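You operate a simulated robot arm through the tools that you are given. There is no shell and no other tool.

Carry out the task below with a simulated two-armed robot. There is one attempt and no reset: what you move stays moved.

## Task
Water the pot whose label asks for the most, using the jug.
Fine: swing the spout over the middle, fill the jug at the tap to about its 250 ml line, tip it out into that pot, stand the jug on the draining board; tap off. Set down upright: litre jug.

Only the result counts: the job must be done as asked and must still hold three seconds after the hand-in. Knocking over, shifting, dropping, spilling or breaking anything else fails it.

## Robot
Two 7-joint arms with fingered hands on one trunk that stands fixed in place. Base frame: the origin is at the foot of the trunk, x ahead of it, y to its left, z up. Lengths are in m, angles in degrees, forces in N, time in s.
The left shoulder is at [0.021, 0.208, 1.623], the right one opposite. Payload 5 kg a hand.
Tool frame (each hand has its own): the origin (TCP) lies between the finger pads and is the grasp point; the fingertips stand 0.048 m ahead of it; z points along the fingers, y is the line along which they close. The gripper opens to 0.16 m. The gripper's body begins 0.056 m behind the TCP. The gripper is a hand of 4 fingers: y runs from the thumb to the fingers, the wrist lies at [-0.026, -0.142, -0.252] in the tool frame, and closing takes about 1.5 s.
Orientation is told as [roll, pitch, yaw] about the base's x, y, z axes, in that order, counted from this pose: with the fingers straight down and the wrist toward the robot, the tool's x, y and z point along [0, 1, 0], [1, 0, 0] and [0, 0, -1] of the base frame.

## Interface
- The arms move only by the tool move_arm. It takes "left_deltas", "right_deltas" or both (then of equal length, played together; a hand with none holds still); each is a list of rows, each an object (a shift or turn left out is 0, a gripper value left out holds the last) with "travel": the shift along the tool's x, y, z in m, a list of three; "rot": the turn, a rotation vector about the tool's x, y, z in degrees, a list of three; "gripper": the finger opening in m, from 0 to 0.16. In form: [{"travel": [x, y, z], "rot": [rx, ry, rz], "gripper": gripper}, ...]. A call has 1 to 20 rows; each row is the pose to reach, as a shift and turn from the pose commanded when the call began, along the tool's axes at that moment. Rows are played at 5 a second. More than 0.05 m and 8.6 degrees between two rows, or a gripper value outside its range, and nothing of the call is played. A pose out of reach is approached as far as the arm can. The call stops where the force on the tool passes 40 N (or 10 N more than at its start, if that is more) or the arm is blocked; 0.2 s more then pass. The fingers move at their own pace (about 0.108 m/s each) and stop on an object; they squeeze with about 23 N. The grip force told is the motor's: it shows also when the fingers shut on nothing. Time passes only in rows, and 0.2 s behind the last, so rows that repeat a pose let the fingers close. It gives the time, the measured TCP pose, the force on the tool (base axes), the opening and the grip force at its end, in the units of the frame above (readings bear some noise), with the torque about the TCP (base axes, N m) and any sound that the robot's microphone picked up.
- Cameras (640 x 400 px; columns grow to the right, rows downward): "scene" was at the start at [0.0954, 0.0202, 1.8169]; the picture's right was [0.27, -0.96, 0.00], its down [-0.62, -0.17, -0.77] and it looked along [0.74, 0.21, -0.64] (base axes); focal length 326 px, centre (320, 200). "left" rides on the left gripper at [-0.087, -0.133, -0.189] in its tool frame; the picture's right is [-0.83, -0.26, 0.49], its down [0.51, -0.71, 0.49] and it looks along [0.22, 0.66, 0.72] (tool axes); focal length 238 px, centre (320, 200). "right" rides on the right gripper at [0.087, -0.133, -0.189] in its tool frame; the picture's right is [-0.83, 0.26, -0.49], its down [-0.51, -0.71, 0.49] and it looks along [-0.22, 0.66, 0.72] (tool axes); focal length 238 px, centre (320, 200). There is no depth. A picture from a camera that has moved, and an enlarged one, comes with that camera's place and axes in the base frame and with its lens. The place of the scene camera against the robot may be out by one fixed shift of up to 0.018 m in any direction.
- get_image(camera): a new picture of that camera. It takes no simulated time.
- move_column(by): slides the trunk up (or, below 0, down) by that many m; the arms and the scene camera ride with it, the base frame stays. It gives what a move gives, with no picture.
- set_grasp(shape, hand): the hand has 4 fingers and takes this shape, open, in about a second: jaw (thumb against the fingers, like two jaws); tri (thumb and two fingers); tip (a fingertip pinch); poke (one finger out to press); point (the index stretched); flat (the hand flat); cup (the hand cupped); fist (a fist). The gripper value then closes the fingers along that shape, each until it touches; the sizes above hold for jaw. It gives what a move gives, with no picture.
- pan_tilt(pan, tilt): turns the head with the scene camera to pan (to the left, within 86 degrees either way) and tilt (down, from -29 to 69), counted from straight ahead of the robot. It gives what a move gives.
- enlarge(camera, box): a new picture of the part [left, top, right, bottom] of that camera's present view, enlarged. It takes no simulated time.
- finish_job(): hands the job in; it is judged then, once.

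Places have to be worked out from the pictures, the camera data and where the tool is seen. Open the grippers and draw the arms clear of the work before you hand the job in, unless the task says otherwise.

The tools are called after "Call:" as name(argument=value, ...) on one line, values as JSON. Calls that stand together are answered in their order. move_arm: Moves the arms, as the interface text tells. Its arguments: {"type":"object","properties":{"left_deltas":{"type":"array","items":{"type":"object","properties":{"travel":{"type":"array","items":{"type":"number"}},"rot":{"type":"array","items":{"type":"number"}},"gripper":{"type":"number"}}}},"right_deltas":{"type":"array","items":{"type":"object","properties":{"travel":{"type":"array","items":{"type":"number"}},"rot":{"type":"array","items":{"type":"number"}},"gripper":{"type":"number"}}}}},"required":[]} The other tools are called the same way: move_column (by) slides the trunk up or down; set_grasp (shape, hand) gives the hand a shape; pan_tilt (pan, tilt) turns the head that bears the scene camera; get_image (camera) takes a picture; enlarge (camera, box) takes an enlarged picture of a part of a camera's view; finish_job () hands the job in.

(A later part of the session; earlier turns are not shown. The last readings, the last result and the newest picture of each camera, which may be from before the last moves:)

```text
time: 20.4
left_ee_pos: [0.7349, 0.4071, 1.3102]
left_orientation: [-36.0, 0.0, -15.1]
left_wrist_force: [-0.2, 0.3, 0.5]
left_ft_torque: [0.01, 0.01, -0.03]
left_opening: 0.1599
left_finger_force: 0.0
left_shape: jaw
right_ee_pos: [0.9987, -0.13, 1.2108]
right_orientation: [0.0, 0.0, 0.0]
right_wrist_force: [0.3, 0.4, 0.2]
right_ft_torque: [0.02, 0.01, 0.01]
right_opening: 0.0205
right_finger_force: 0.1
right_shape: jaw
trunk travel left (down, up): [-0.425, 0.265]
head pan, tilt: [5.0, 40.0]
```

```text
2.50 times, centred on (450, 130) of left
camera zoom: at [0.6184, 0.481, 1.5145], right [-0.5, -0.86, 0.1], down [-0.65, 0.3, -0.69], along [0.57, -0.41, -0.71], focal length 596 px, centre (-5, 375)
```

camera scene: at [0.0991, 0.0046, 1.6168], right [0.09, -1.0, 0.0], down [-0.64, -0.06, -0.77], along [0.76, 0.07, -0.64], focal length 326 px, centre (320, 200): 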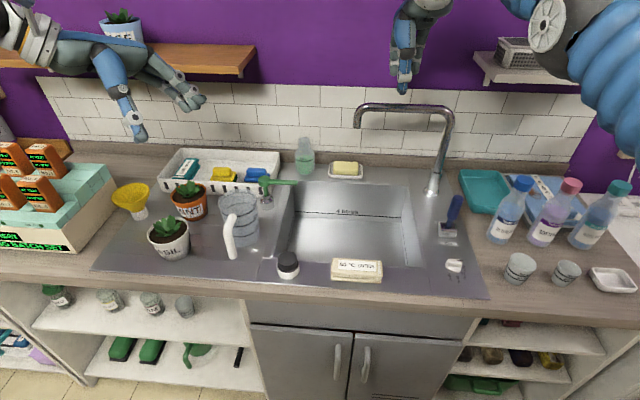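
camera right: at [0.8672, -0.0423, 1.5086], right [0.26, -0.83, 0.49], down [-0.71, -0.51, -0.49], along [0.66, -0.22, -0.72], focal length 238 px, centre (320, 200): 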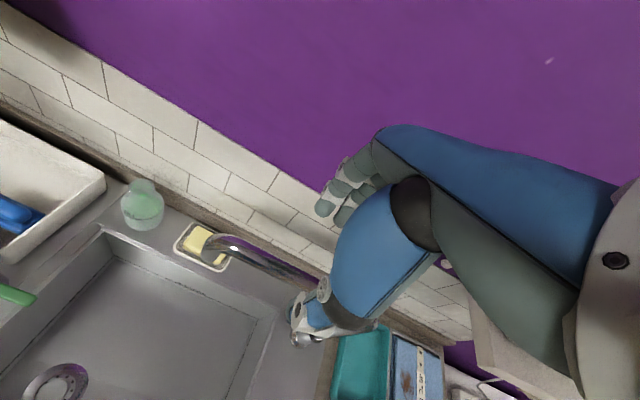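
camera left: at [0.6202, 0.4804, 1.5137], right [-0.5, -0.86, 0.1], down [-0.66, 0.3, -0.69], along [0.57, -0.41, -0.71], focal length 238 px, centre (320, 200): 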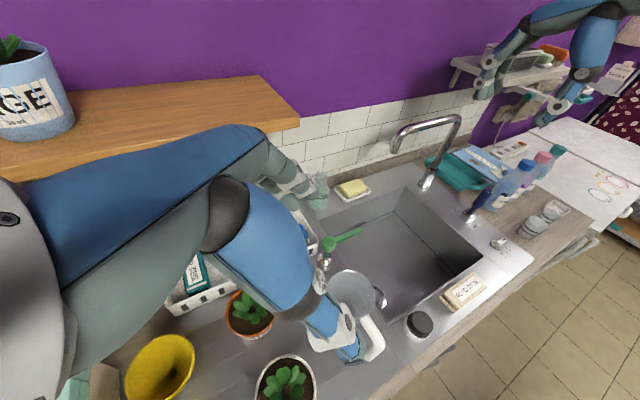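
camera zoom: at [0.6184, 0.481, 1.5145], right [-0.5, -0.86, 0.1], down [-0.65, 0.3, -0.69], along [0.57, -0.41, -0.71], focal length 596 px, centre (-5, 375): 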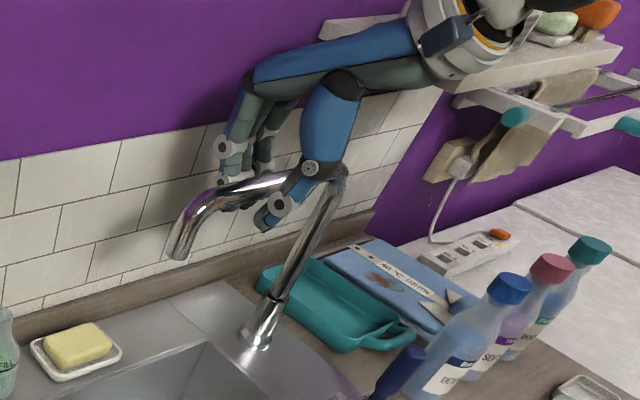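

The fingers reached 0.02 without contact, so the tube is thinner than I judged. I'll close further.

Call:
move_arm(right_deltas=[{"gripper": 0.0}, {"gripper": 0.0}, {"gripper": 0.0}, {"gripper": 0.0}])

Call:
enlarge(camera="left", box=[370, 50, 530, 210])

Call:
enlarge(camera="scene", box=[340, 60, 480, 200])

```text
time: 21.4
left_ee_pos: [0.7359, 0.4072, 1.3103]
left_orientation: [-36.0, 0.0, -15.0]
left_wrist_force: [0.1, -1.1, 0.0]
left_ft_torque: [0.0, 0.03, -0.03]
left_opening: 0.1599
left_finger_force: 0.1
left_shape: jaw
right_ee_pos: [0.9985, -0.1299, 1.209]
right_orientation: [-0.1, 0.2, 0.0]
right_wrist_force: [-2.2, -1.3, -6.2]
right_ft_torque: [0.04, -0.1, 0.0]
right_opening: 0.0026
right_finger_force: 23.6
right_shape: jaw
trunk travel left (down, up): [-0.425, 0.265]
head pan, tilt: [5.0, 40.0]
```

```text
2.50 times, centred on (450, 130) of left
camera zoom: at [0.6187, 0.4809, 1.5143], right [-0.5, -0.86, 0.1], down [-0.65, 0.3, -0.69], along [0.57, -0.41, -0.71], focal length 596 px, centre (-5, 375)
```

zoom: 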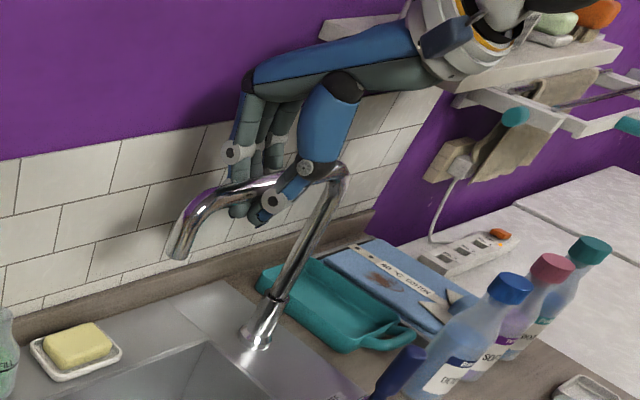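

```text
2.86 times, centred on (410, 130) of scene
camera zoom: at [0.0987, 0.0045, 1.6168], right [0.09, -1.0, 0.0], down [-0.64, -0.06, -0.77], along [0.76, 0.07, -0.64], focal length 933 px, centre (63, 400)
```

zoom: 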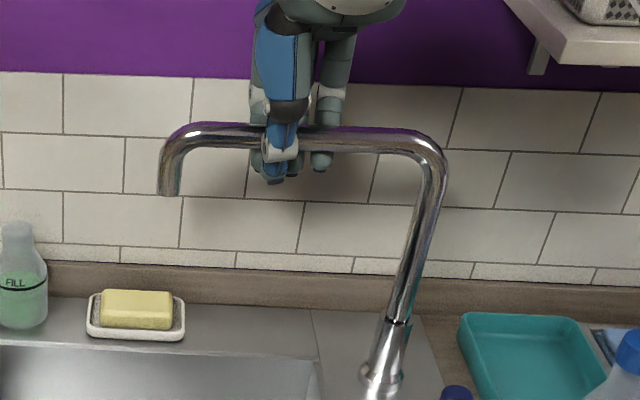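

The fingers now wrap the tube. I'll swing it through the arc toward the basin middle.

Call:
move_arm(right_deltas=[{"travel": [-0.0002, -0.0089, 0], "rot": [0, 0, -3]}, {"travel": [-0.0009, -0.0178, 0], "rot": [0, 0, -6]}, {"travel": [-0.0021, -0.0266, 0], "rot": [0, 0, -9]}, {"travel": [-0.0037, -0.0353, 0], "rot": [0, 0, -12]}, {"travel": [-0.0058, -0.044, 0], "rot": [0, 0, -15]}, {"travel": [-0.0083, -0.0525, 0], "rot": [0, 0, -18]}, {"travel": [-0.0113, -0.0609, 0], "rot": [0, 0, -21]}, {"travel": [-0.0147, -0.0691, 0], "rot": [0, 0, -24]}, {"travel": [-0.0185, -0.0772, 0], "rot": [0, 0, -27]}, {"travel": [-0.0228, -0.085, 0], "rot": [0, 0, -30]}])

Call:
get_image(camera="scene")

Call:
get_image(camera="left")

```text
time: 23.6
left_ee_pos: [0.7355, 0.4081, 1.3098]
left_orientation: [-35.9, 0.1, -15.1]
left_wrist_force: [0.3, -0.5, -0.6]
left_ft_torque: [0.01, 0.0, 0.02]
left_opening: 0.1599
left_finger_force: 0.0
left_shape: jaw
right_ee_pos: [0.9135, -0.1538, 1.2094]
right_orientation: [0.0, 0.1, 30.2]
right_wrist_force: [-1.5, 4.0, -12.2]
right_ft_torque: [0.16, -0.06, 0.14]
right_opening: 0.0028
right_finger_force: 22.9
right_shape: jaw
trunk travel left (down, up): [-0.425, 0.265]
head pan, tilt: [5.0, 40.0]
```

```text
taken
camera scene: at [0.0989, 0.0043, 1.6168], right [0.09, -1.0, 0.0], down [-0.64, -0.06, -0.77], along [0.76, 0.07, -0.64], focal length 326 px, centre (320, 200)
```

scene: 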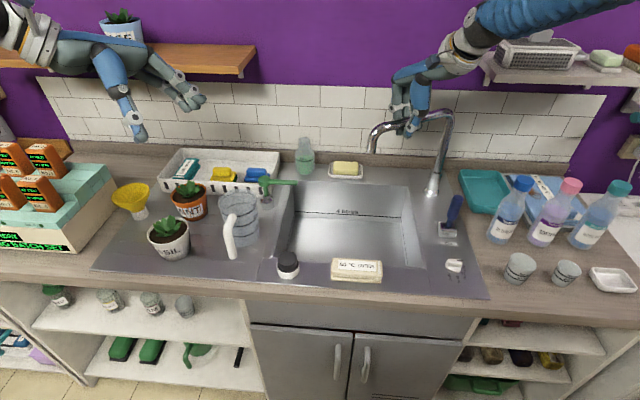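

```text
taken
camera left: at [0.6188, 0.4807, 1.5144], right [-0.5, -0.86, 0.1], down [-0.65, 0.3, -0.69], along [0.57, -0.41, -0.71], focal length 238 px, centre (320, 200)
```

left: 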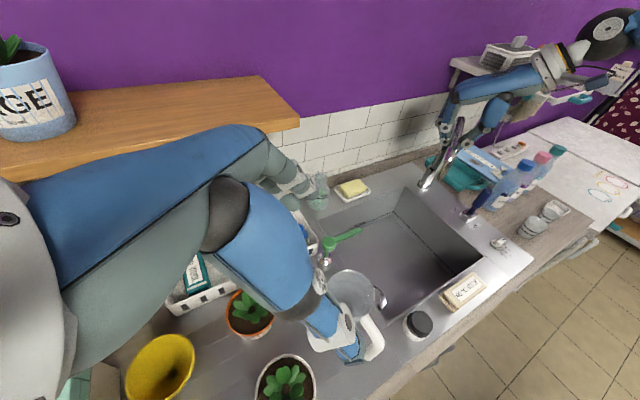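

The outlet is now near (0.905, -0.075), about 24° of swing because of finger slack; basin centre is ≈(0.85, -0.02), which needs about 29°. I'll swing about 6° more.

Call:
move_arm(right_deltas=[{"travel": [-0.0002, -0.006, 0], "rot": [0, 0, -2]}, {"travel": [-0.0004, -0.0119, 0], "rot": [0, 0, -4]}, {"travel": [-0.0009, -0.0178, 0], "rot": [0, 0, -6]}, {"travel": [-0.0009, -0.0178, 0], "rot": [0, 0, -6]}])

Call:
enlarge(camera="scene", box=[260, 90, 480, 290])

Call:
enlarge(camera="left", box=[320, 80, 520, 320])

```text
time: 24.6
left_ee_pos: [0.7366, 0.4077, 1.3095]
left_orientation: [-36.1, 0.1, -15.0]
left_wrist_force: [-0.8, 1.0, -0.6]
left_ft_torque: [-0.05, 0.0, -0.01]
left_opening: 0.16
left_finger_force: 0.0
left_shape: jaw
right_ee_pos: [0.8995, -0.1628, 1.2085]
right_orientation: [-0.1, 0.0, 36.0]
right_wrist_force: [-0.5, 3.0, -10.2]
right_ft_torque: [0.15, -0.05, 0.08]
right_opening: 0.0026
right_finger_force: 22.6
right_shape: jaw
trunk travel left (down, up): [-0.425, 0.265]
head pan, tilt: [5.0, 40.0]
```

```text
2.00 times, centred on (370, 190) of scene
camera zoom: at [0.0995, 0.0048, 1.6168], right [0.09, -1.0, 0.0], down [-0.64, -0.06, -0.77], along [0.76, 0.07, -0.64], focal length 653 px, centre (220, 220)
```

zoom: 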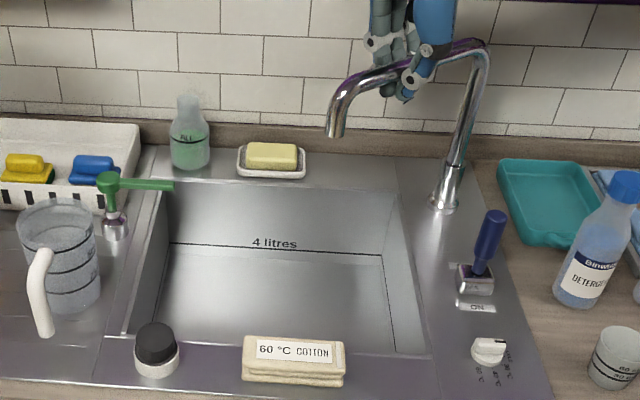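

```text
1.67 times, centred on (420, 200) of left
camera zoom: at [0.6194, 0.4812, 1.5139], right [-0.5, -0.86, 0.1], down [-0.65, 0.3, -0.69], along [0.57, -0.41, -0.71], focal length 397 px, centre (153, 200)
```

zoom: 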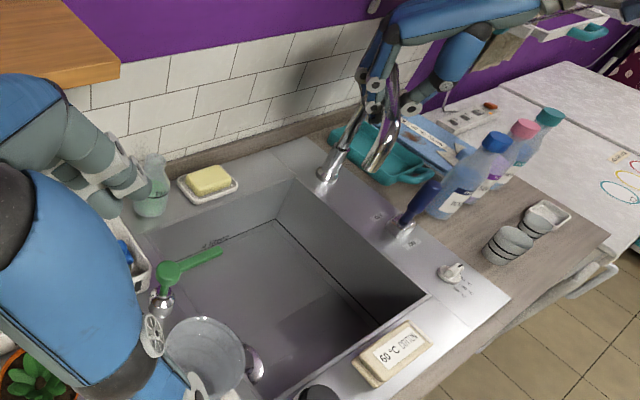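

The outlet is around (0.85, -0.077), roughly mid-basin front to back. I'll release the tube gently and rise clear.

Call:
move_arm(right_deltas=[{"gripper": 0.05}, {"gripper": 0.09}, {"gripper": 0.1}, {"gripper": 0.1}, {"gripper": 0.1}, {"travel": [0, 0, -0.03]}, {"travel": [0, 0, -0.07]}, {"travel": [0, 0, -0.11]}, {"travel": [0, -0.04, -0.13]}, {"travel": [0, -0.08, -0.13]}, {"travel": [0, -0.12, -0.13]}, {"travel": [0, -0.16, -0.13]}])

Call:
get_image(camera="scene")

Call:
get_image(camera="left")

Call:
get_image(camera="right")

```text
time: 27.2
left_ee_pos: [0.7332, 0.4057, 1.3121]
left_orientation: [-35.8, -0.1, -15.0]
left_wrist_force: [-1.7, -1.2, 0.8]
left_ft_torque: [0.16, -0.13, 0.07]
left_opening: 0.1598
left_finger_force: 0.0
left_shape: jaw
right_ee_pos: [0.7658, -0.2589, 1.3423]
right_orientation: [0.0, -0.2, 36.1]
right_wrist_force: [-1.1, -0.8, 1.4]
right_ft_torque: [0.0, -0.12, -0.02]
right_opening: 0.0998
right_finger_force: 0.2
right_shape: jaw
trunk travel left (down, up): [-0.425, 0.265]
head pan, tilt: [5.0, 40.0]
```

```text
taken
camera scene: at [0.0954, 0.0023, 1.6171], right [0.09, -1.0, 0.0], down [-0.64, -0.06, -0.77], along [0.76, 0.07, -0.64], focal length 326 px, centre (320, 200)
```

scene: 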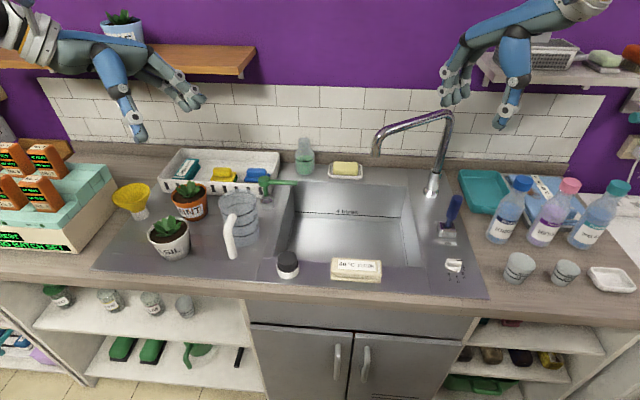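

```text
taken
camera left: at [0.6151, 0.479, 1.517], right [-0.5, -0.86, 0.09], down [-0.65, 0.3, -0.7], along [0.57, -0.41, -0.71], focal length 238 px, centre (320, 200)
```

left: 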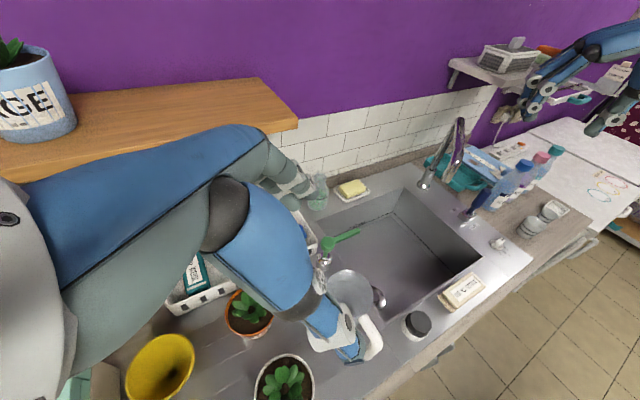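

```text
taken
camera right: at [0.6081, -0.2653, 1.5307], right [0.7, -0.52, 0.49], down [-0.27, -0.83, -0.49], along [0.66, 0.21, -0.72], focal length 238 px, centre (320, 200)
```

right: 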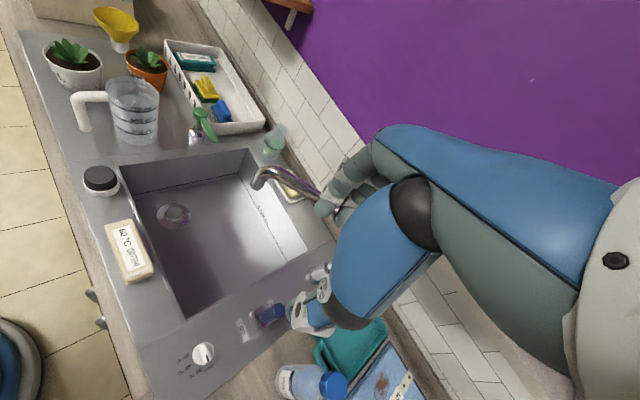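

The spout outlet stays near (0.845, -0.075, 1.14). Now I'll turn the left hand back to the handle-grasp orientation, away from the counter.

Call:
move_arm(left_deltas=[{"travel": [-0.0137, -0.022, 0.01], "rot": [4.41, 0, 6.07]}, {"travel": [-0.0274, -0.0439, 0.02], "rot": [8.82, 0, 12.1]}, {"travel": [-0.0411, -0.0659, 0.03], "rot": [13.2, 0, 18.2]}, {"travel": [-0.0548, -0.0878, 0.04], "rot": [17.6, 0, 24.3]}, {"travel": [-0.0685, -0.11, 0.05], "rot": [22, 0, 30.3]}, {"travel": [-0.082, -0.132, 0.06], "rot": [26.5, 0, 36.4]}, {"travel": [-0.096, -0.154, 0.07], "rot": [30.9, 0, 42.5]}, {"travel": [-0.11, -0.176, 0.08], "rot": [35.3, 0, 48.6]}, {"travel": [-0.123, -0.198, 0.09], "rot": [39.7, 0, 54.6]}, {"travel": [-0.137, -0.2196, 0.0997], "rot": [44.1, 0, 60.7]}])

Call:
move_arm(left_deltas=[{"rot": [0, 7.8, 0]}, {"rot": [0, 15.6, 0]}, {"rot": [0, 23.4, 0]}, {"rot": [0, 31.2, 0]}, {"travel": [0.014, 0.002, 0.016], "rot": [0, 39, 0]}, {"travel": [0.028, 0.004, 0.032], "rot": [0, 46.8, 0]}, {"travel": [0.042, 0.006, 0.047], "rot": [0, 54.6, 0]}, {"travel": [0.056, 0.008, 0.063], "rot": [0, 62.4, 0]}, {"travel": [0.07, 0.01, 0.079], "rot": [0, 70.2, 0]}, {"travel": [0.084, 0.012, 0.095], "rot": [0, 78, 0]}, {"travel": [0.098, 0.014, 0.11], "rot": [0, 85.8, 0]}, {"travel": [0.112, 0.016, 0.126], "rot": [0, 93.6, 0]}, {"travel": [0.126, 0.018, 0.142], "rot": [0, 101, 0]}, {"travel": [0.14, 0.018, 0.158], "rot": [0, 101, 0]}])

Call:
get_image(camera="left")

Call:
get_image(camera="scene")

```text
time: 29.4
left_ee_pos: [0.4797, 0.3014, 1.3117]
left_orientation: [-35.9, 0.1, -90.1]
left_wrist_force: [0.9, -0.7, 0.2]
left_ft_torque: [0.08, -0.02, -0.06]
left_opening: 0.1598
left_finger_force: 0.0
left_shape: jaw
right_ee_pos: [0.7683, -0.2581, 1.341]
right_orientation: [0.2, 0.0, 36.0]
right_wrist_force: [0.4, -0.5, 0.2]
right_ft_torque: [0.07, -0.03, 0.0]
right_opening: 0.0995
right_finger_force: 0.0
right_shape: jaw
trunk travel left (down, up): [-0.425, 0.265]
head pan, tilt: [5.0, 40.0]
```

```text
time: 32.5
left_ee_pos: [0.5009, 0.2824, 1.1]
left_orientation: [65.2, 0.0, -90.1]
left_wrist_force: [0.5, -0.9, 1.0]
left_ft_torque: [0.03, 0.0, 0.03]
left_opening: 0.1596
left_finger_force: 0.1
left_shape: jaw
right_ee_pos: [0.7707, -0.2571, 1.34]
right_orientation: [-0.1, 0.1, 36.0]
right_wrist_force: [-0.2, 0.9, 0.0]
right_ft_torque: [0.02, 0.04, 0.06]
right_opening: 0.0996
right_finger_force: 0.0
right_shape: jaw
trunk travel left (down, up): [-0.425, 0.265]
head pan, tilt: [5.0, 40.0]
```

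```text
taken
camera left: at [0.2932, 0.415, 1.1022], right [0.09, 0.26, -0.96], down [0.66, 0.71, 0.25], along [0.75, -0.66, -0.11], focal length 238 px, centre (320, 200)
```

left: 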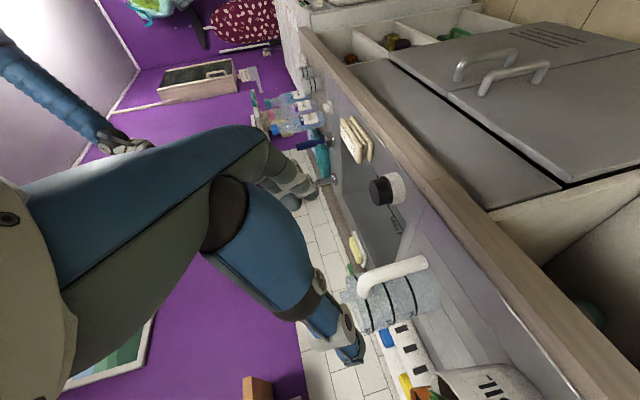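

```text
taken
camera scene: at [0.0986, 0.0041, 1.6169], right [0.09, -1.0, 0.0], down [-0.64, -0.06, -0.77], along [0.76, 0.07, -0.64], focal length 326 px, centre (320, 200)
```

scene: 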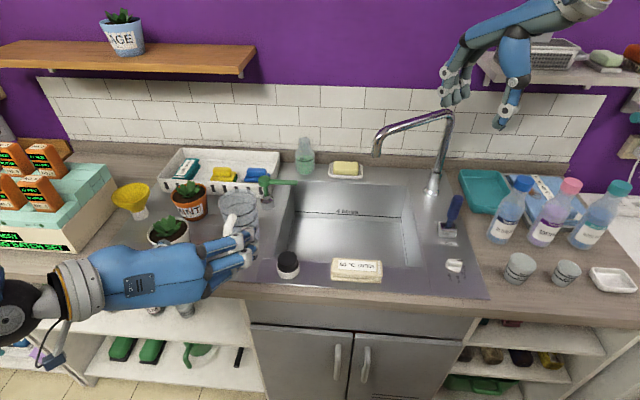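

The handle is visible from the hand camera, so I'll zoom for the exact bar position.

Call:
enlarge(camera="left", box=[300, 220, 480, 350])

Call:
enlarge(camera="scene", box=[180, 180, 300, 290])

Call:
enlarge(camera="right", box=[40, 50, 220, 200])

```text
3.08 times, centred on (390, 285) of left
camera zoom: at [0.2932, 0.415, 1.1022], right [0.09, 0.26, -0.96], down [0.66, 0.71, 0.25], along [0.75, -0.66, -0.11], focal length 733 px, centre (105, -62)
```

zoom: 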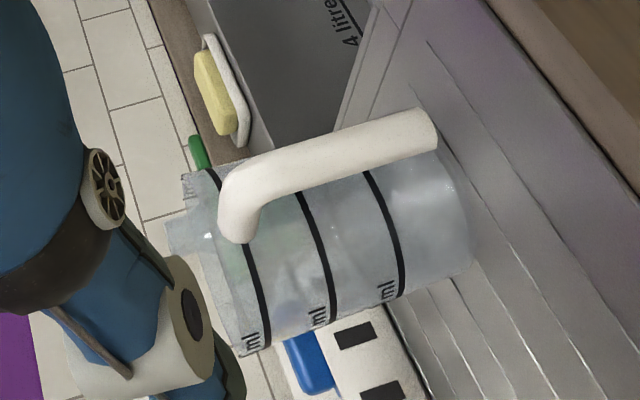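

```text
3.64 times, centred on (240, 235) of scene
camera zoom: at [0.0986, 0.0041, 1.6169], right [0.09, -1.0, 0.0], down [-0.64, -0.06, -0.77], along [0.76, 0.07, -0.64], focal length 1187 px, centre (611, 73)
```

zoom: 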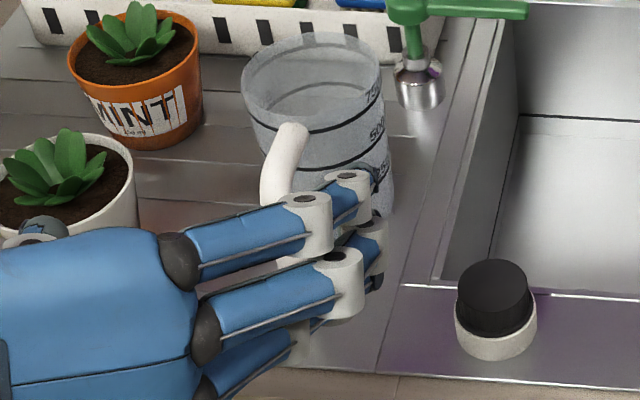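

```text
2.67 times, centred on (130, 125) of right
camera zoom: at [0.6114, -0.2637, 1.5292], right [0.7, -0.52, 0.49], down [-0.28, -0.83, -0.49], along [0.66, 0.21, -0.72], focal length 636 px, centre (827, 400)
```

zoom: 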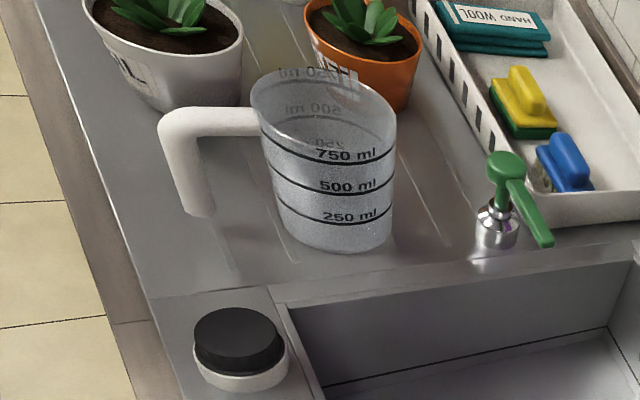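

Two wrist views agree: bar bottom (0.642, 0.2865, 0.935), corner (0.645, 0.284, 1.025), about 0.027 thick. I'll narrow the opening to 0.10 because the black-capped pot is nearby, then approach along the fingers.

Call:
move_arm(left_deltas=[{"travel": [-0.0165, -0.001, 0.018], "gripper": 0.1}, {"travel": [-0.033, -0.002, 0.037]}, {"travel": [-0.0494, -0.0026, 0.055]}, {"travel": [-0.0494, -0.0026, 0.055]}, {"travel": [-0.0494, -0.0026, 0.075]}, {"travel": [-0.0494, -0.0026, 0.095]}])

Call:
get_image(camera="left")

Call:
enlarge(camera="scene", box=[150, 170, 310, 300])

Call:
enlarge(camera="right", box=[0, 30, 200, 230])

```text
time: 33.9
left_ee_pos: [0.5653, 0.2846, 1.0158]
left_orientation: [64.8, 0.1, -90.0]
left_wrist_force: [0.2, 0.2, -0.4]
left_ft_torque: [0.01, -0.01, 0.0]
left_opening: 0.1006
left_finger_force: 0.0
left_shape: jaw
right_ee_pos: [0.7689, -0.2571, 1.339]
right_orientation: [0.0, 0.1, 36.0]
right_wrist_force: [0.4, -0.8, -0.1]
right_ft_torque: [-0.01, 0.01, 0.01]
right_opening: 0.1
right_finger_force: 0.0
right_shape: jaw
trunk travel left (down, up): [-0.425, 0.265]
head pan, tilt: [5.0, 40.0]
```

```text
taken
camera left: at [0.3582, 0.4181, 1.0173], right [0.09, 0.26, -0.96], down [0.66, 0.71, 0.25], along [0.75, -0.66, -0.11], focal length 238 px, centre (320, 200)
```

left: 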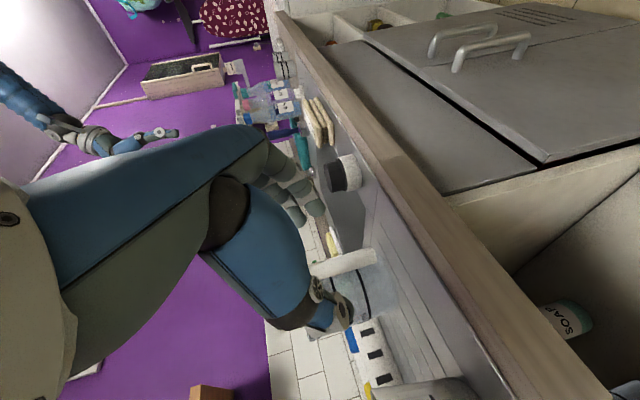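

```text
3.08 times, centred on (230, 235) of scene
camera zoom: at [0.0989, 0.0043, 1.6168], right [0.09, -1.0, 0.0], down [-0.64, -0.06, -0.77], along [0.76, 0.07, -0.64], focal length 1004 px, centre (597, 92)
```

zoom: 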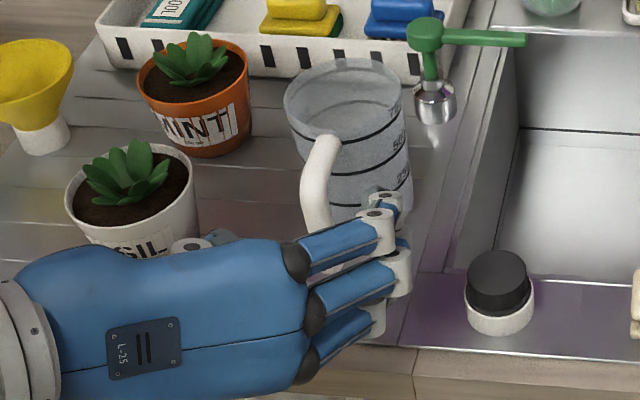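

```text
2.00 times, centred on (100, 130) of right
camera zoom: at [0.6117, -0.2635, 1.5291], right [0.7, -0.52, 0.49], down [-0.28, -0.83, -0.49], along [0.66, 0.21, -0.72], focal length 477 px, centre (760, 340)
```

zoom: 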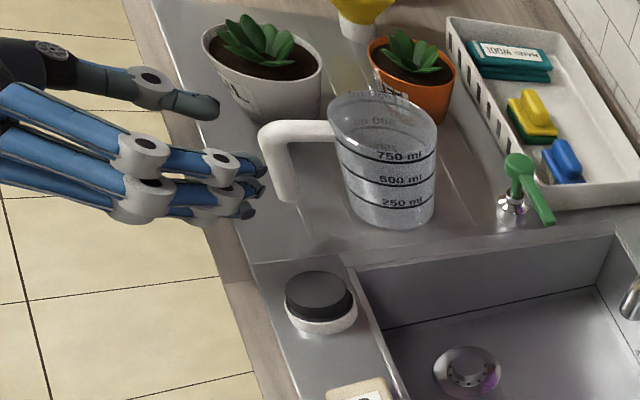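

The fingers line up on both sides of the handle. I'll advance the last 6 cm in small steps.

Call:
move_arm(left_deltas=[{"travel": [0, 0, 0.015]}, {"travel": [0, 0, 0.03]}, {"travel": [0, 0, 0.045]}, {"travel": [0, 0, 0.058]}])

Call:
enlarge(camera="scene", box=[150, 170, 310, 300])

Call:
enlarge(camera="right", box=[0, 30, 200, 230])

```text
time: 34.9
left_ee_pos: [0.6189, 0.2848, 0.9903]
left_orientation: [65.0, 0.0, -90.0]
left_wrist_force: [0.2, 0.3, -0.6]
left_ft_torque: [-0.01, -0.02, 0.01]
left_opening: 0.1005
left_finger_force: 0.0
left_shape: jaw
right_ee_pos: [0.769, -0.258, 1.3394]
right_orientation: [0.0, 0.1, 36.0]
right_wrist_force: [0.7, -0.3, 0.1]
right_ft_torque: [0.06, 0.04, -0.01]
right_opening: 0.0998
right_finger_force: 0.2
right_shape: jaw
trunk travel left (down, up): [-0.425, 0.265]
head pan, tilt: [5.0, 40.0]
```

```text
3.08 times, centred on (230, 235) of scene
camera zoom: at [0.099, 0.0039, 1.6168], right [0.09, -1.0, 0.0], down [-0.64, -0.06, -0.77], along [0.76, 0.07, -0.64], focal length 1004 px, centre (597, 92)
```

zoom: 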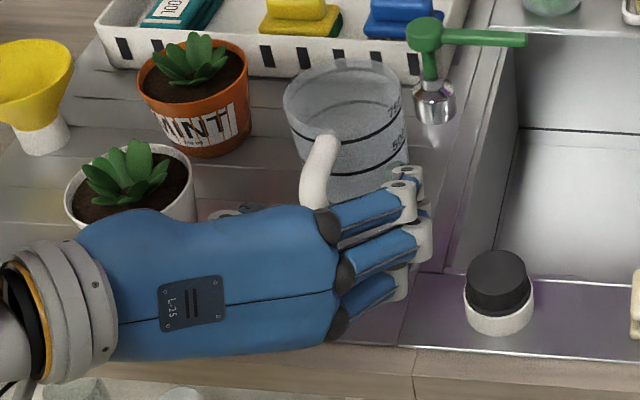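

```text
2.00 times, centred on (100, 130) of right
camera zoom: at [0.6118, -0.264, 1.5289], right [0.7, -0.52, 0.49], down [-0.28, -0.83, -0.49], along [0.66, 0.21, -0.72], focal length 477 px, centre (760, 340)
```

zoom: 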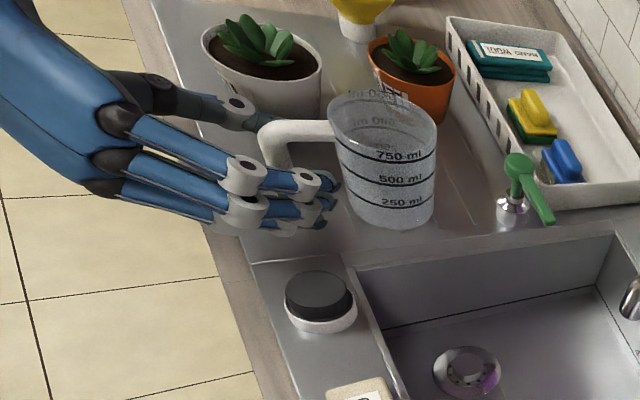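

The hand straddles the bar with no contact. I'll close on it.

Call:
move_arm(left_deltas=[{"gripper": 0.06}, {"gripper": 0.03}, {"gripper": 0.0}, {"gripper": 0.0}, {"gripper": 0.0}, {"gripper": 0.0}, {"gripper": 0.0}, {"gripper": 0.0}])

Call:
enlarge(camera="scene", box=[150, 170, 310, 300])

Call:
enlarge(camera="right", box=[0, 30, 200, 230])

```text
time: 36.6
left_ee_pos: [0.6193, 0.2837, 0.991]
left_orientation: [64.9, 0.1, -90.1]
left_wrist_force: [-0.9, 0.2, -0.1]
left_ft_torque: [0.04, -0.02, -0.01]
left_opening: 0.0089
left_finger_force: 22.7
left_shape: jaw
right_ee_pos: [0.7687, -0.2564, 1.3408]
right_orientation: [0.0, 0.0, 36.1]
right_wrist_force: [0.5, -0.5, 0.0]
right_ft_torque: [-0.02, 0.02, -0.01]
right_opening: 0.1
right_finger_force: 0.1
right_shape: jaw
trunk travel left (down, up): [-0.425, 0.265]
head pan, tilt: [5.0, 40.0]
```

```text
3.08 times, centred on (230, 235) of scene
camera zoom: at [0.0982, 0.0043, 1.6169], right [0.09, -1.0, 0.0], down [-0.64, -0.06, -0.77], along [0.76, 0.07, -0.64], focal length 1004 px, centre (597, 92)
```

zoom: 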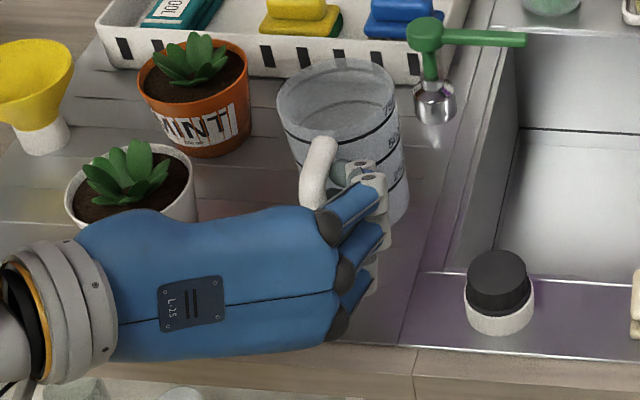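

```text
2.00 times, centred on (100, 130) of right
camera zoom: at [0.611, -0.2637, 1.5294], right [0.7, -0.52, 0.49], down [-0.28, -0.83, -0.49], along [0.66, 0.21, -0.72], focal length 477 px, centre (760, 340)
```

zoom: 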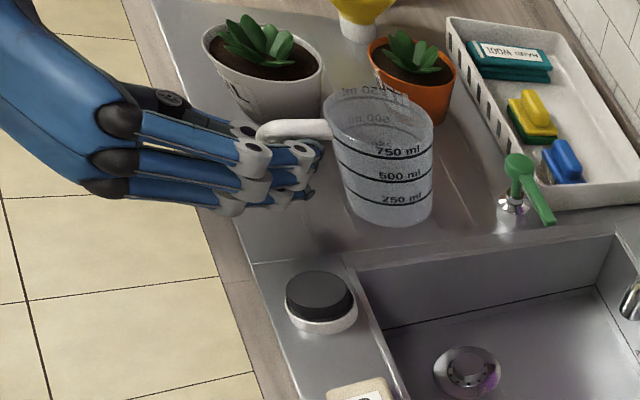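

The grip holds with 22.7 N. I'll do a small test lift straight up.

Call:
move_arm(left_deltas=[{"travel": [0.0136, 0, -0.0063]}, {"travel": [0.0272, 0, -0.0127]}, {"travel": [0.0408, 0, -0.019]}, {"travel": [0.0544, 0, -0.0254]}])

Call:
enlarge(camera="scene", box=[150, 150, 310, 280])

Call:
enlarge(camera="right", box=[0, 30, 200, 230])

```text
time: 37.6
left_ee_pos: [0.6174, 0.283, 1.051]
left_orientation: [65.1, 0.1, -90.0]
left_wrist_force: [0.6, -0.4, -1.8]
left_ft_torque: [0.05, 0.1, 0.04]
left_opening: 0.009
left_finger_force: 23.5
left_shape: jaw
right_ee_pos: [0.7673, -0.2585, 1.3395]
right_orientation: [0.0, 0.0, 36.0]
right_wrist_force: [-0.9, -0.4, 0.3]
right_ft_torque: [0.05, -0.03, -0.02]
right_opening: 0.0998
right_finger_force: 0.1
right_shape: jaw
trunk travel left (down, up): [-0.425, 0.265]
head pan, tilt: [5.0, 40.0]
```

```text
3.08 times, centred on (230, 215) of scene
camera zoom: at [0.0977, 0.0037, 1.6169], right [0.09, -1.0, 0.0], down [-0.64, -0.06, -0.77], along [0.76, 0.07, -0.64], focal length 1004 px, centre (597, 154)
```

zoom: 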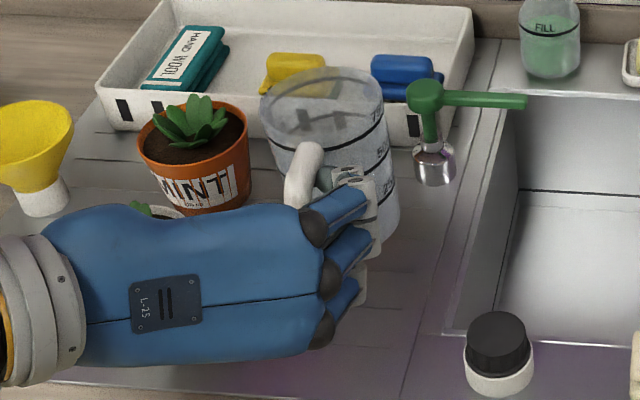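

```text
2.00 times, centred on (100, 130) of right
camera zoom: at [0.6104, -0.2643, 1.5296], right [0.7, -0.52, 0.49], down [-0.28, -0.83, -0.49], along [0.66, 0.21, -0.72], focal length 477 px, centre (760, 340)
```

zoom: 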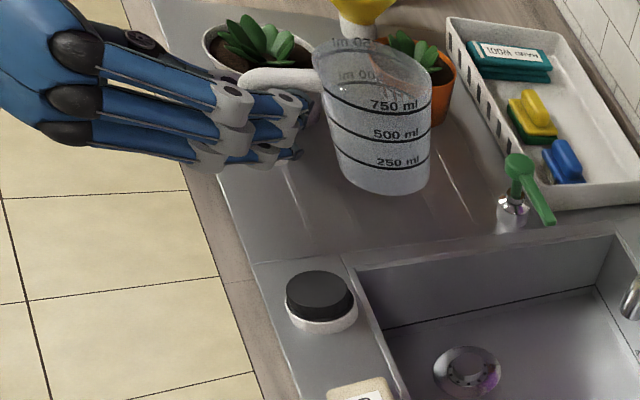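

The jug is lifted and secure. I'll carry it over the sink, passing clear of the green lever, and stop short of the spout.

Call:
move_arm(left_deltas=[{"travel": [0.0135, 0, -0.0063]}, {"travel": [0.027, 0, -0.0127]}, {"travel": [0.027, 0.02, -0.0127]}, {"travel": [0.027, 0.055, -0.0127]}, {"travel": [0.027, 0.09, -0.0127]}, {"travel": [0.027, 0.125, -0.0127]}, {"travel": [0.027, 0.16, -0.0127]}, {"travel": [0.027, 0.195, -0.0127]}, {"travel": [0.027, 0.23, -0.0127]}, {"travel": [0.027, 0.265, -0.0127]}, {"travel": [0.027, 0.3, -0.0127]}, {"travel": [0.027, 0.335, -0.0127]}, {"travel": [0.027, 0.36, -0.0127]}, {"travel": [0.027, 0.37, -0.0127]}, {"travel": [0.0175, 0.37, 0.0139]}, {"travel": [0.009, 0.37, 0.0454]}])

Call:
get_image(camera="scene")

Call:
get_image(camera="right")

Call:
get_image(camera="left")

```text
time: 41.0
left_ee_pos: [0.6636, -0.0869, 1.0388]
left_orientation: [64.9, 0.0, -89.9]
left_wrist_force: [1.2, 0.2, -1.8]
left_ft_torque: [-0.01, 0.16, 0.01]
left_opening: 0.0091
left_finger_force: 22.9
left_shape: jaw
right_ee_pos: [0.7702, -0.2567, 1.3397]
right_orientation: [0.1, 0.1, 36.0]
right_wrist_force: [0.8, -0.5, 0.2]
right_ft_torque: [0.0, 0.06, 0.04]
right_opening: 0.0999
right_finger_force: 0.1
right_shape: jaw
trunk travel left (down, up): [-0.425, 0.265]
head pan, tilt: [5.0, 40.0]
```

```text
taken
camera scene: at [0.0996, 0.004, 1.6167], right [0.09, -1.0, 0.0], down [-0.64, -0.06, -0.77], along [0.76, 0.07, -0.64], focal length 326 px, centre (320, 200)
```

scene: 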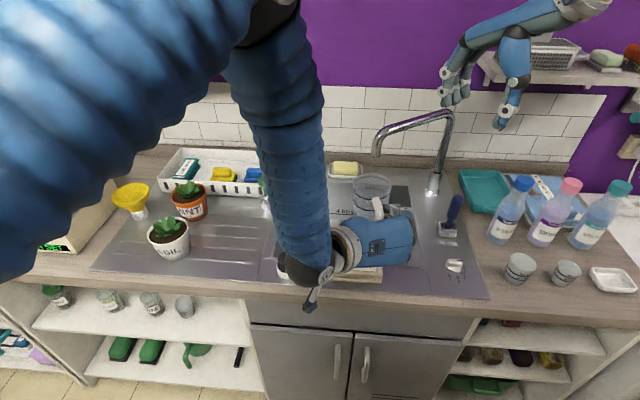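

```text
taken
camera right: at [0.6123, -0.2639, 1.5287], right [0.7, -0.52, 0.49], down [-0.28, -0.83, -0.49], along [0.66, 0.21, -0.72], focal length 238 px, centre (320, 200)
```

right: 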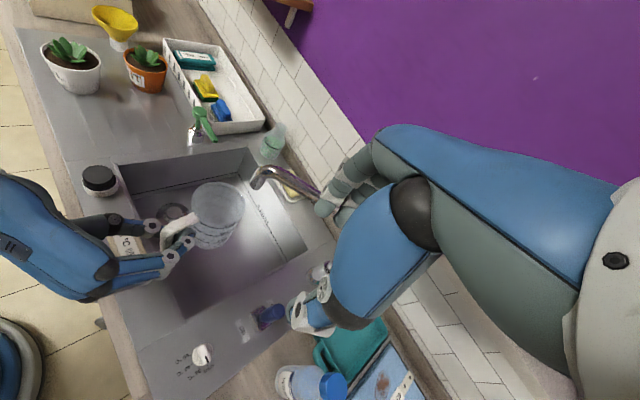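

```text
taken
camera left: at [0.4559, 0.0467, 1.041], right [0.09, 0.26, -0.96], down [0.66, 0.71, 0.25], along [0.75, -0.66, -0.11], focal length 238 px, centre (320, 200)
```

left: 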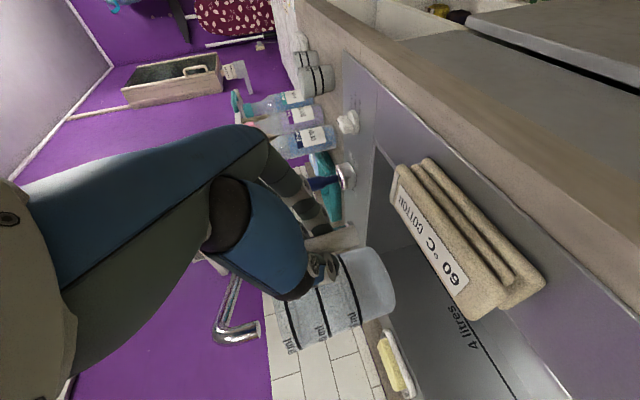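

Jug rim centre is ≈(0.778, -0.069), and a third view confirms the outlet at (0.847, -0.078, 1.14). I'll slide the jug 7 cm forward to sit beneath it.

Call:
move_arm(left_deltas=[{"travel": [0.0073, 0.002, 0.0156]}, {"travel": [0.0146, 0.004, 0.031]}, {"travel": [0.0219, 0.006, 0.047]}, {"travel": [0.0292, 0.009, 0.0625]}])

Call:
get_image(camera="right")

Call:
get_image(camera="left")

Call:
enlarge(camera="scene", box=[320, 90, 480, 290])

```text
time: 42.0
left_ee_pos: [0.732, -0.0937, 1.0376]
left_orientation: [64.9, 0.0, -89.9]
left_wrist_force: [0.1, -0.2, -1.4]
left_ft_torque: [-0.05, 0.08, -0.03]
left_opening: 0.0089
left_finger_force: 23.1
left_shape: jaw
right_ee_pos: [0.7692, -0.2565, 1.3397]
right_orientation: [0.1, 0.0, 36.1]
right_wrist_force: [0.7, 0.3, -0.5]
right_ft_torque: [0.04, 0.01, -0.01]
right_opening: 0.0997
right_finger_force: 0.1
right_shape: jaw
trunk travel left (down, up): [-0.425, 0.265]
head pan, tilt: [5.0, 40.0]
```

```text
taken
camera right: at [0.612, -0.264, 1.5289], right [0.7, -0.52, 0.49], down [-0.28, -0.83, -0.49], along [0.66, 0.21, -0.72], focal length 238 px, centre (320, 200)
```

right: 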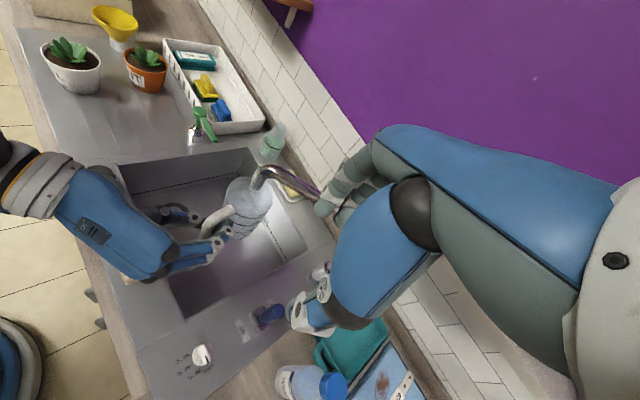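

```text
taken
camera left: at [0.5252, 0.0381, 1.0408], right [0.09, 0.26, -0.96], down [0.66, 0.71, 0.25], along [0.75, -0.66, -0.11], focal length 238 px, centre (320, 200)
```

left: 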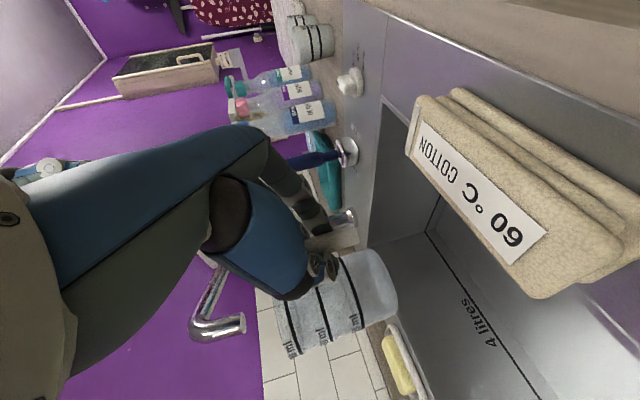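

```text
2.00 times, centred on (400, 190) of scene
camera zoom: at [0.0992, 0.0039, 1.6168], right [0.09, -1.0, 0.0], down [-0.64, -0.06, -0.77], along [0.76, 0.07, -0.64], focal length 653 px, centre (160, 220)
```

zoom: 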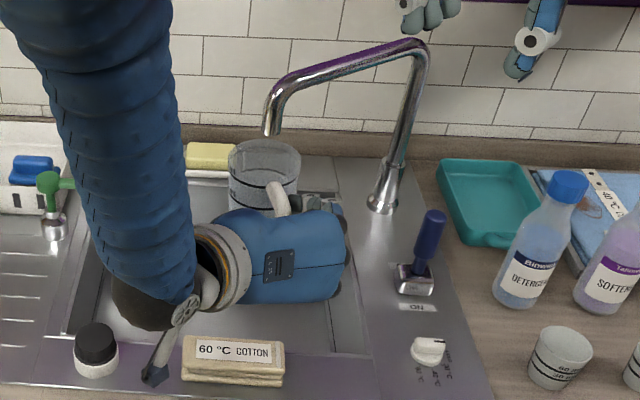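

The jug mouth sits right under the outlet. I'll take a closer look at the lever and the jug lines before using the right hand.

Call:
enlarge(camera="right", box=[180, 260, 300, 380])

Call:
enlarge(camera="scene", box=[420, 180, 490, 290])

Call:
enlarge(camera="left", box=[260, 60, 400, 240])

```text
3.33 times, centred on (240, 320) of right
camera zoom: at [0.612, -0.264, 1.5289], right [0.7, -0.52, 0.49], down [-0.28, -0.83, -0.49], along [0.66, 0.21, -0.72], focal length 794 px, centre (587, -200)
```

zoom: 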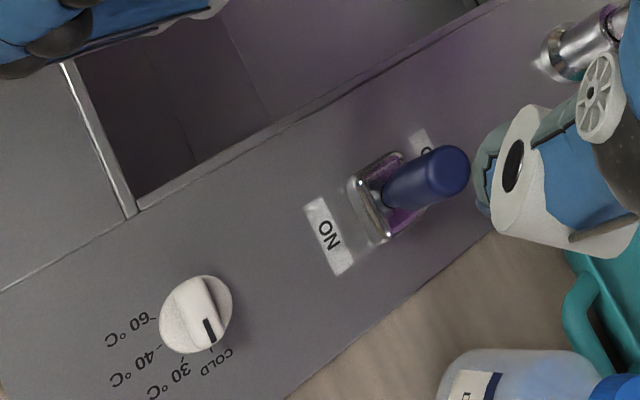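

```text
3.64 times, centred on (455, 235) of scene
camera zoom: at [0.0992, 0.0039, 1.6168], right [0.09, -1.0, 0.0], down [-0.64, -0.06, -0.77], along [0.76, 0.07, -0.64], focal length 1187 px, centre (-171, 73)
```

zoom: 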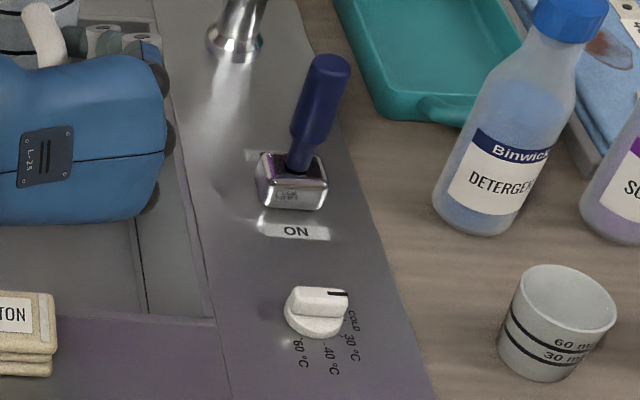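

```text
2.22 times, centred on (330, 150) of left
camera zoom: at [0.5252, 0.0381, 1.0408], right [0.09, 0.26, -0.96], down [0.66, 0.71, 0.25], along [0.75, -0.66, -0.11], focal length 530 px, centre (298, 311)
```

zoom: 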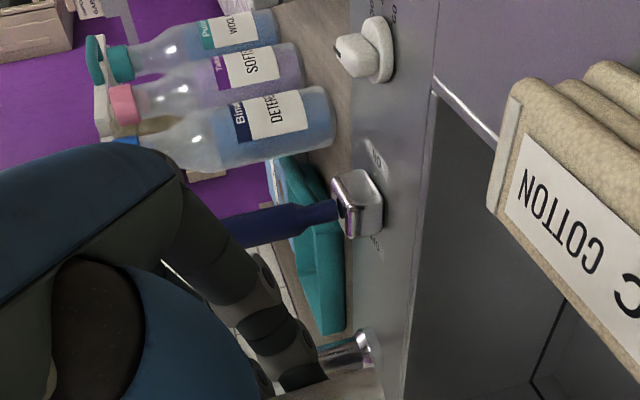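

The lever stands nearly upright at ≈(0.80, -0.303), top z≈1.055, with ON toward the robot. I'll square the right hand up and place it above the lever.

Call:
move_arm(right_deltas=[{"travel": [-0.009, -0.001, 0.0], "rot": [0, 0, 6], "gripper": 0.08}, {"travel": [-0.018, -0.002, 0.02], "rot": [0, 0, 12]}, {"travel": [-0.027, -0.003, 0.05], "rot": [0, 0, 18]}, {"travel": [-0.036, -0.004, 0.08], "rot": [0, 0, 24]}, {"travel": [-0.045, -0.0045, 0.11], "rot": [0, 0, 30]}, {"travel": [-0.0541, -0.0047, 0.14], "rot": [0, 0, 36]}, {"travel": [-0.0541, -0.0047, 0.16], "rot": [0, 0, 36]}])

Call:
enlarge(camera="scene", box=[390, 120, 530, 290])

Call:
get_image(camera="right")

Call:
get_image(camera="left")

```text
time: 43.6
left_ee_pos: [0.7341, -0.0941, 1.04]
left_orientation: [64.8, 0.0, -90.1]
left_wrist_force: [0.1, -0.7, -2.1]
left_ft_torque: [-0.02, 0.1, 0.06]
left_opening: 0.009
left_finger_force: 23.6
left_shape: jaw
right_ee_pos: [0.7982, -0.304, 1.1801]
right_orientation: [0.2, 0.0, -0.1]
right_wrist_force: [1.1, -0.7, -0.5]
right_ft_torque: [0.05, 0.07, 0.04]
right_opening: 0.0803
right_finger_force: 0.0
right_shape: jaw
trunk travel left (down, up): [-0.425, 0.265]
head pan, tilt: [5.0, 40.0]
```

```text
2.35 times, centred on (460, 205) of scene
camera zoom: at [0.0988, 0.003, 1.6168], right [0.09, -1.0, 0.0], down [-0.64, -0.06, -0.77], along [0.76, 0.07, -0.64], focal length 768 px, centre (-9, 188)
```

zoom: 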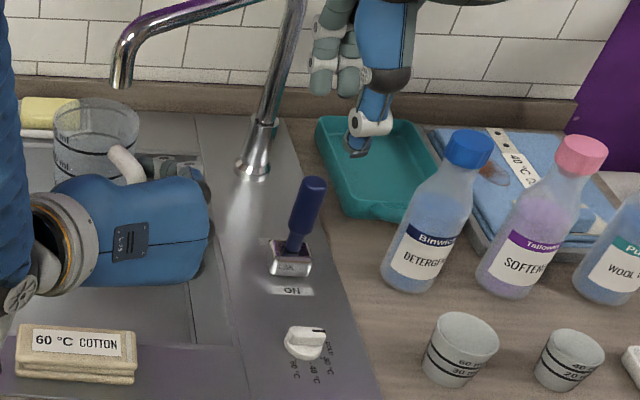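

```text
taken
camera right: at [0.6653, -0.2171, 1.3685], right [0.26, -0.84, 0.49], down [-0.71, -0.5, -0.49], along [0.66, -0.22, -0.72], focal length 238 px, centre (320, 200)
```

right: 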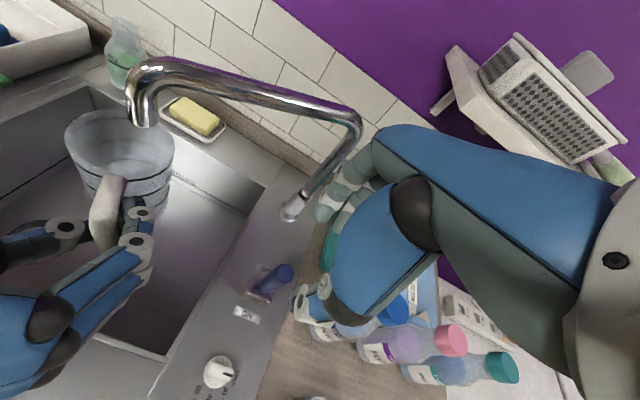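

```text
taken
camera left: at [0.5251, 0.0373, 1.0412], right [0.09, 0.26, -0.96], down [0.66, 0.71, 0.25], along [0.75, -0.66, -0.11], focal length 238 px, centre (320, 200)
```

left: 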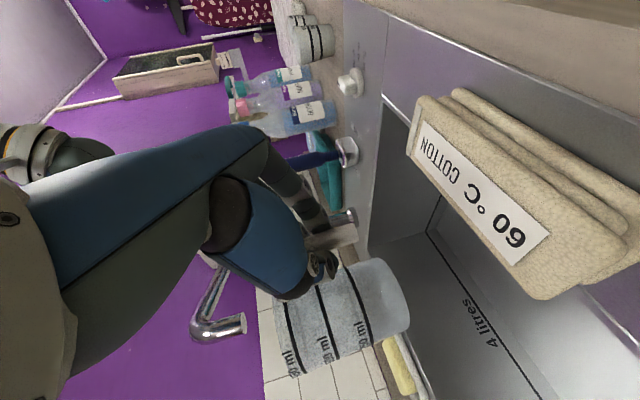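

The view of jug and outlet is good. I'll zoom in on the lever from the right-hand camera for exact placement.

Call:
enlarge(camera="right", box=[200, 220, 360, 340])

Call:
enlarge(camera="left", box=[240, 100, 400, 220])

```text
3.33 times, centred on (280, 280) of right
camera zoom: at [0.6653, -0.2171, 1.3685], right [0.26, -0.84, 0.49], down [-0.71, -0.5, -0.49], along [0.66, -0.22, -0.72], focal length 794 px, centre (453, -67)
```

zoom: 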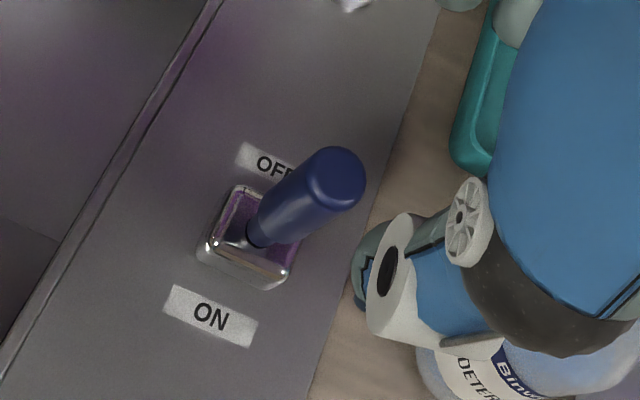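

```text
3.33 times, centred on (320, 160) of left
camera zoom: at [0.5251, 0.0373, 1.0412], right [0.09, 0.26, -0.96], down [0.66, 0.71, 0.25], along [0.75, -0.66, -0.11], focal length 794 px, centre (320, 333)
```

zoom: 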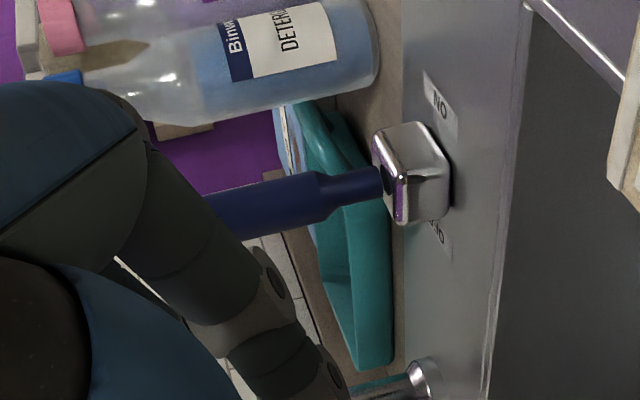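

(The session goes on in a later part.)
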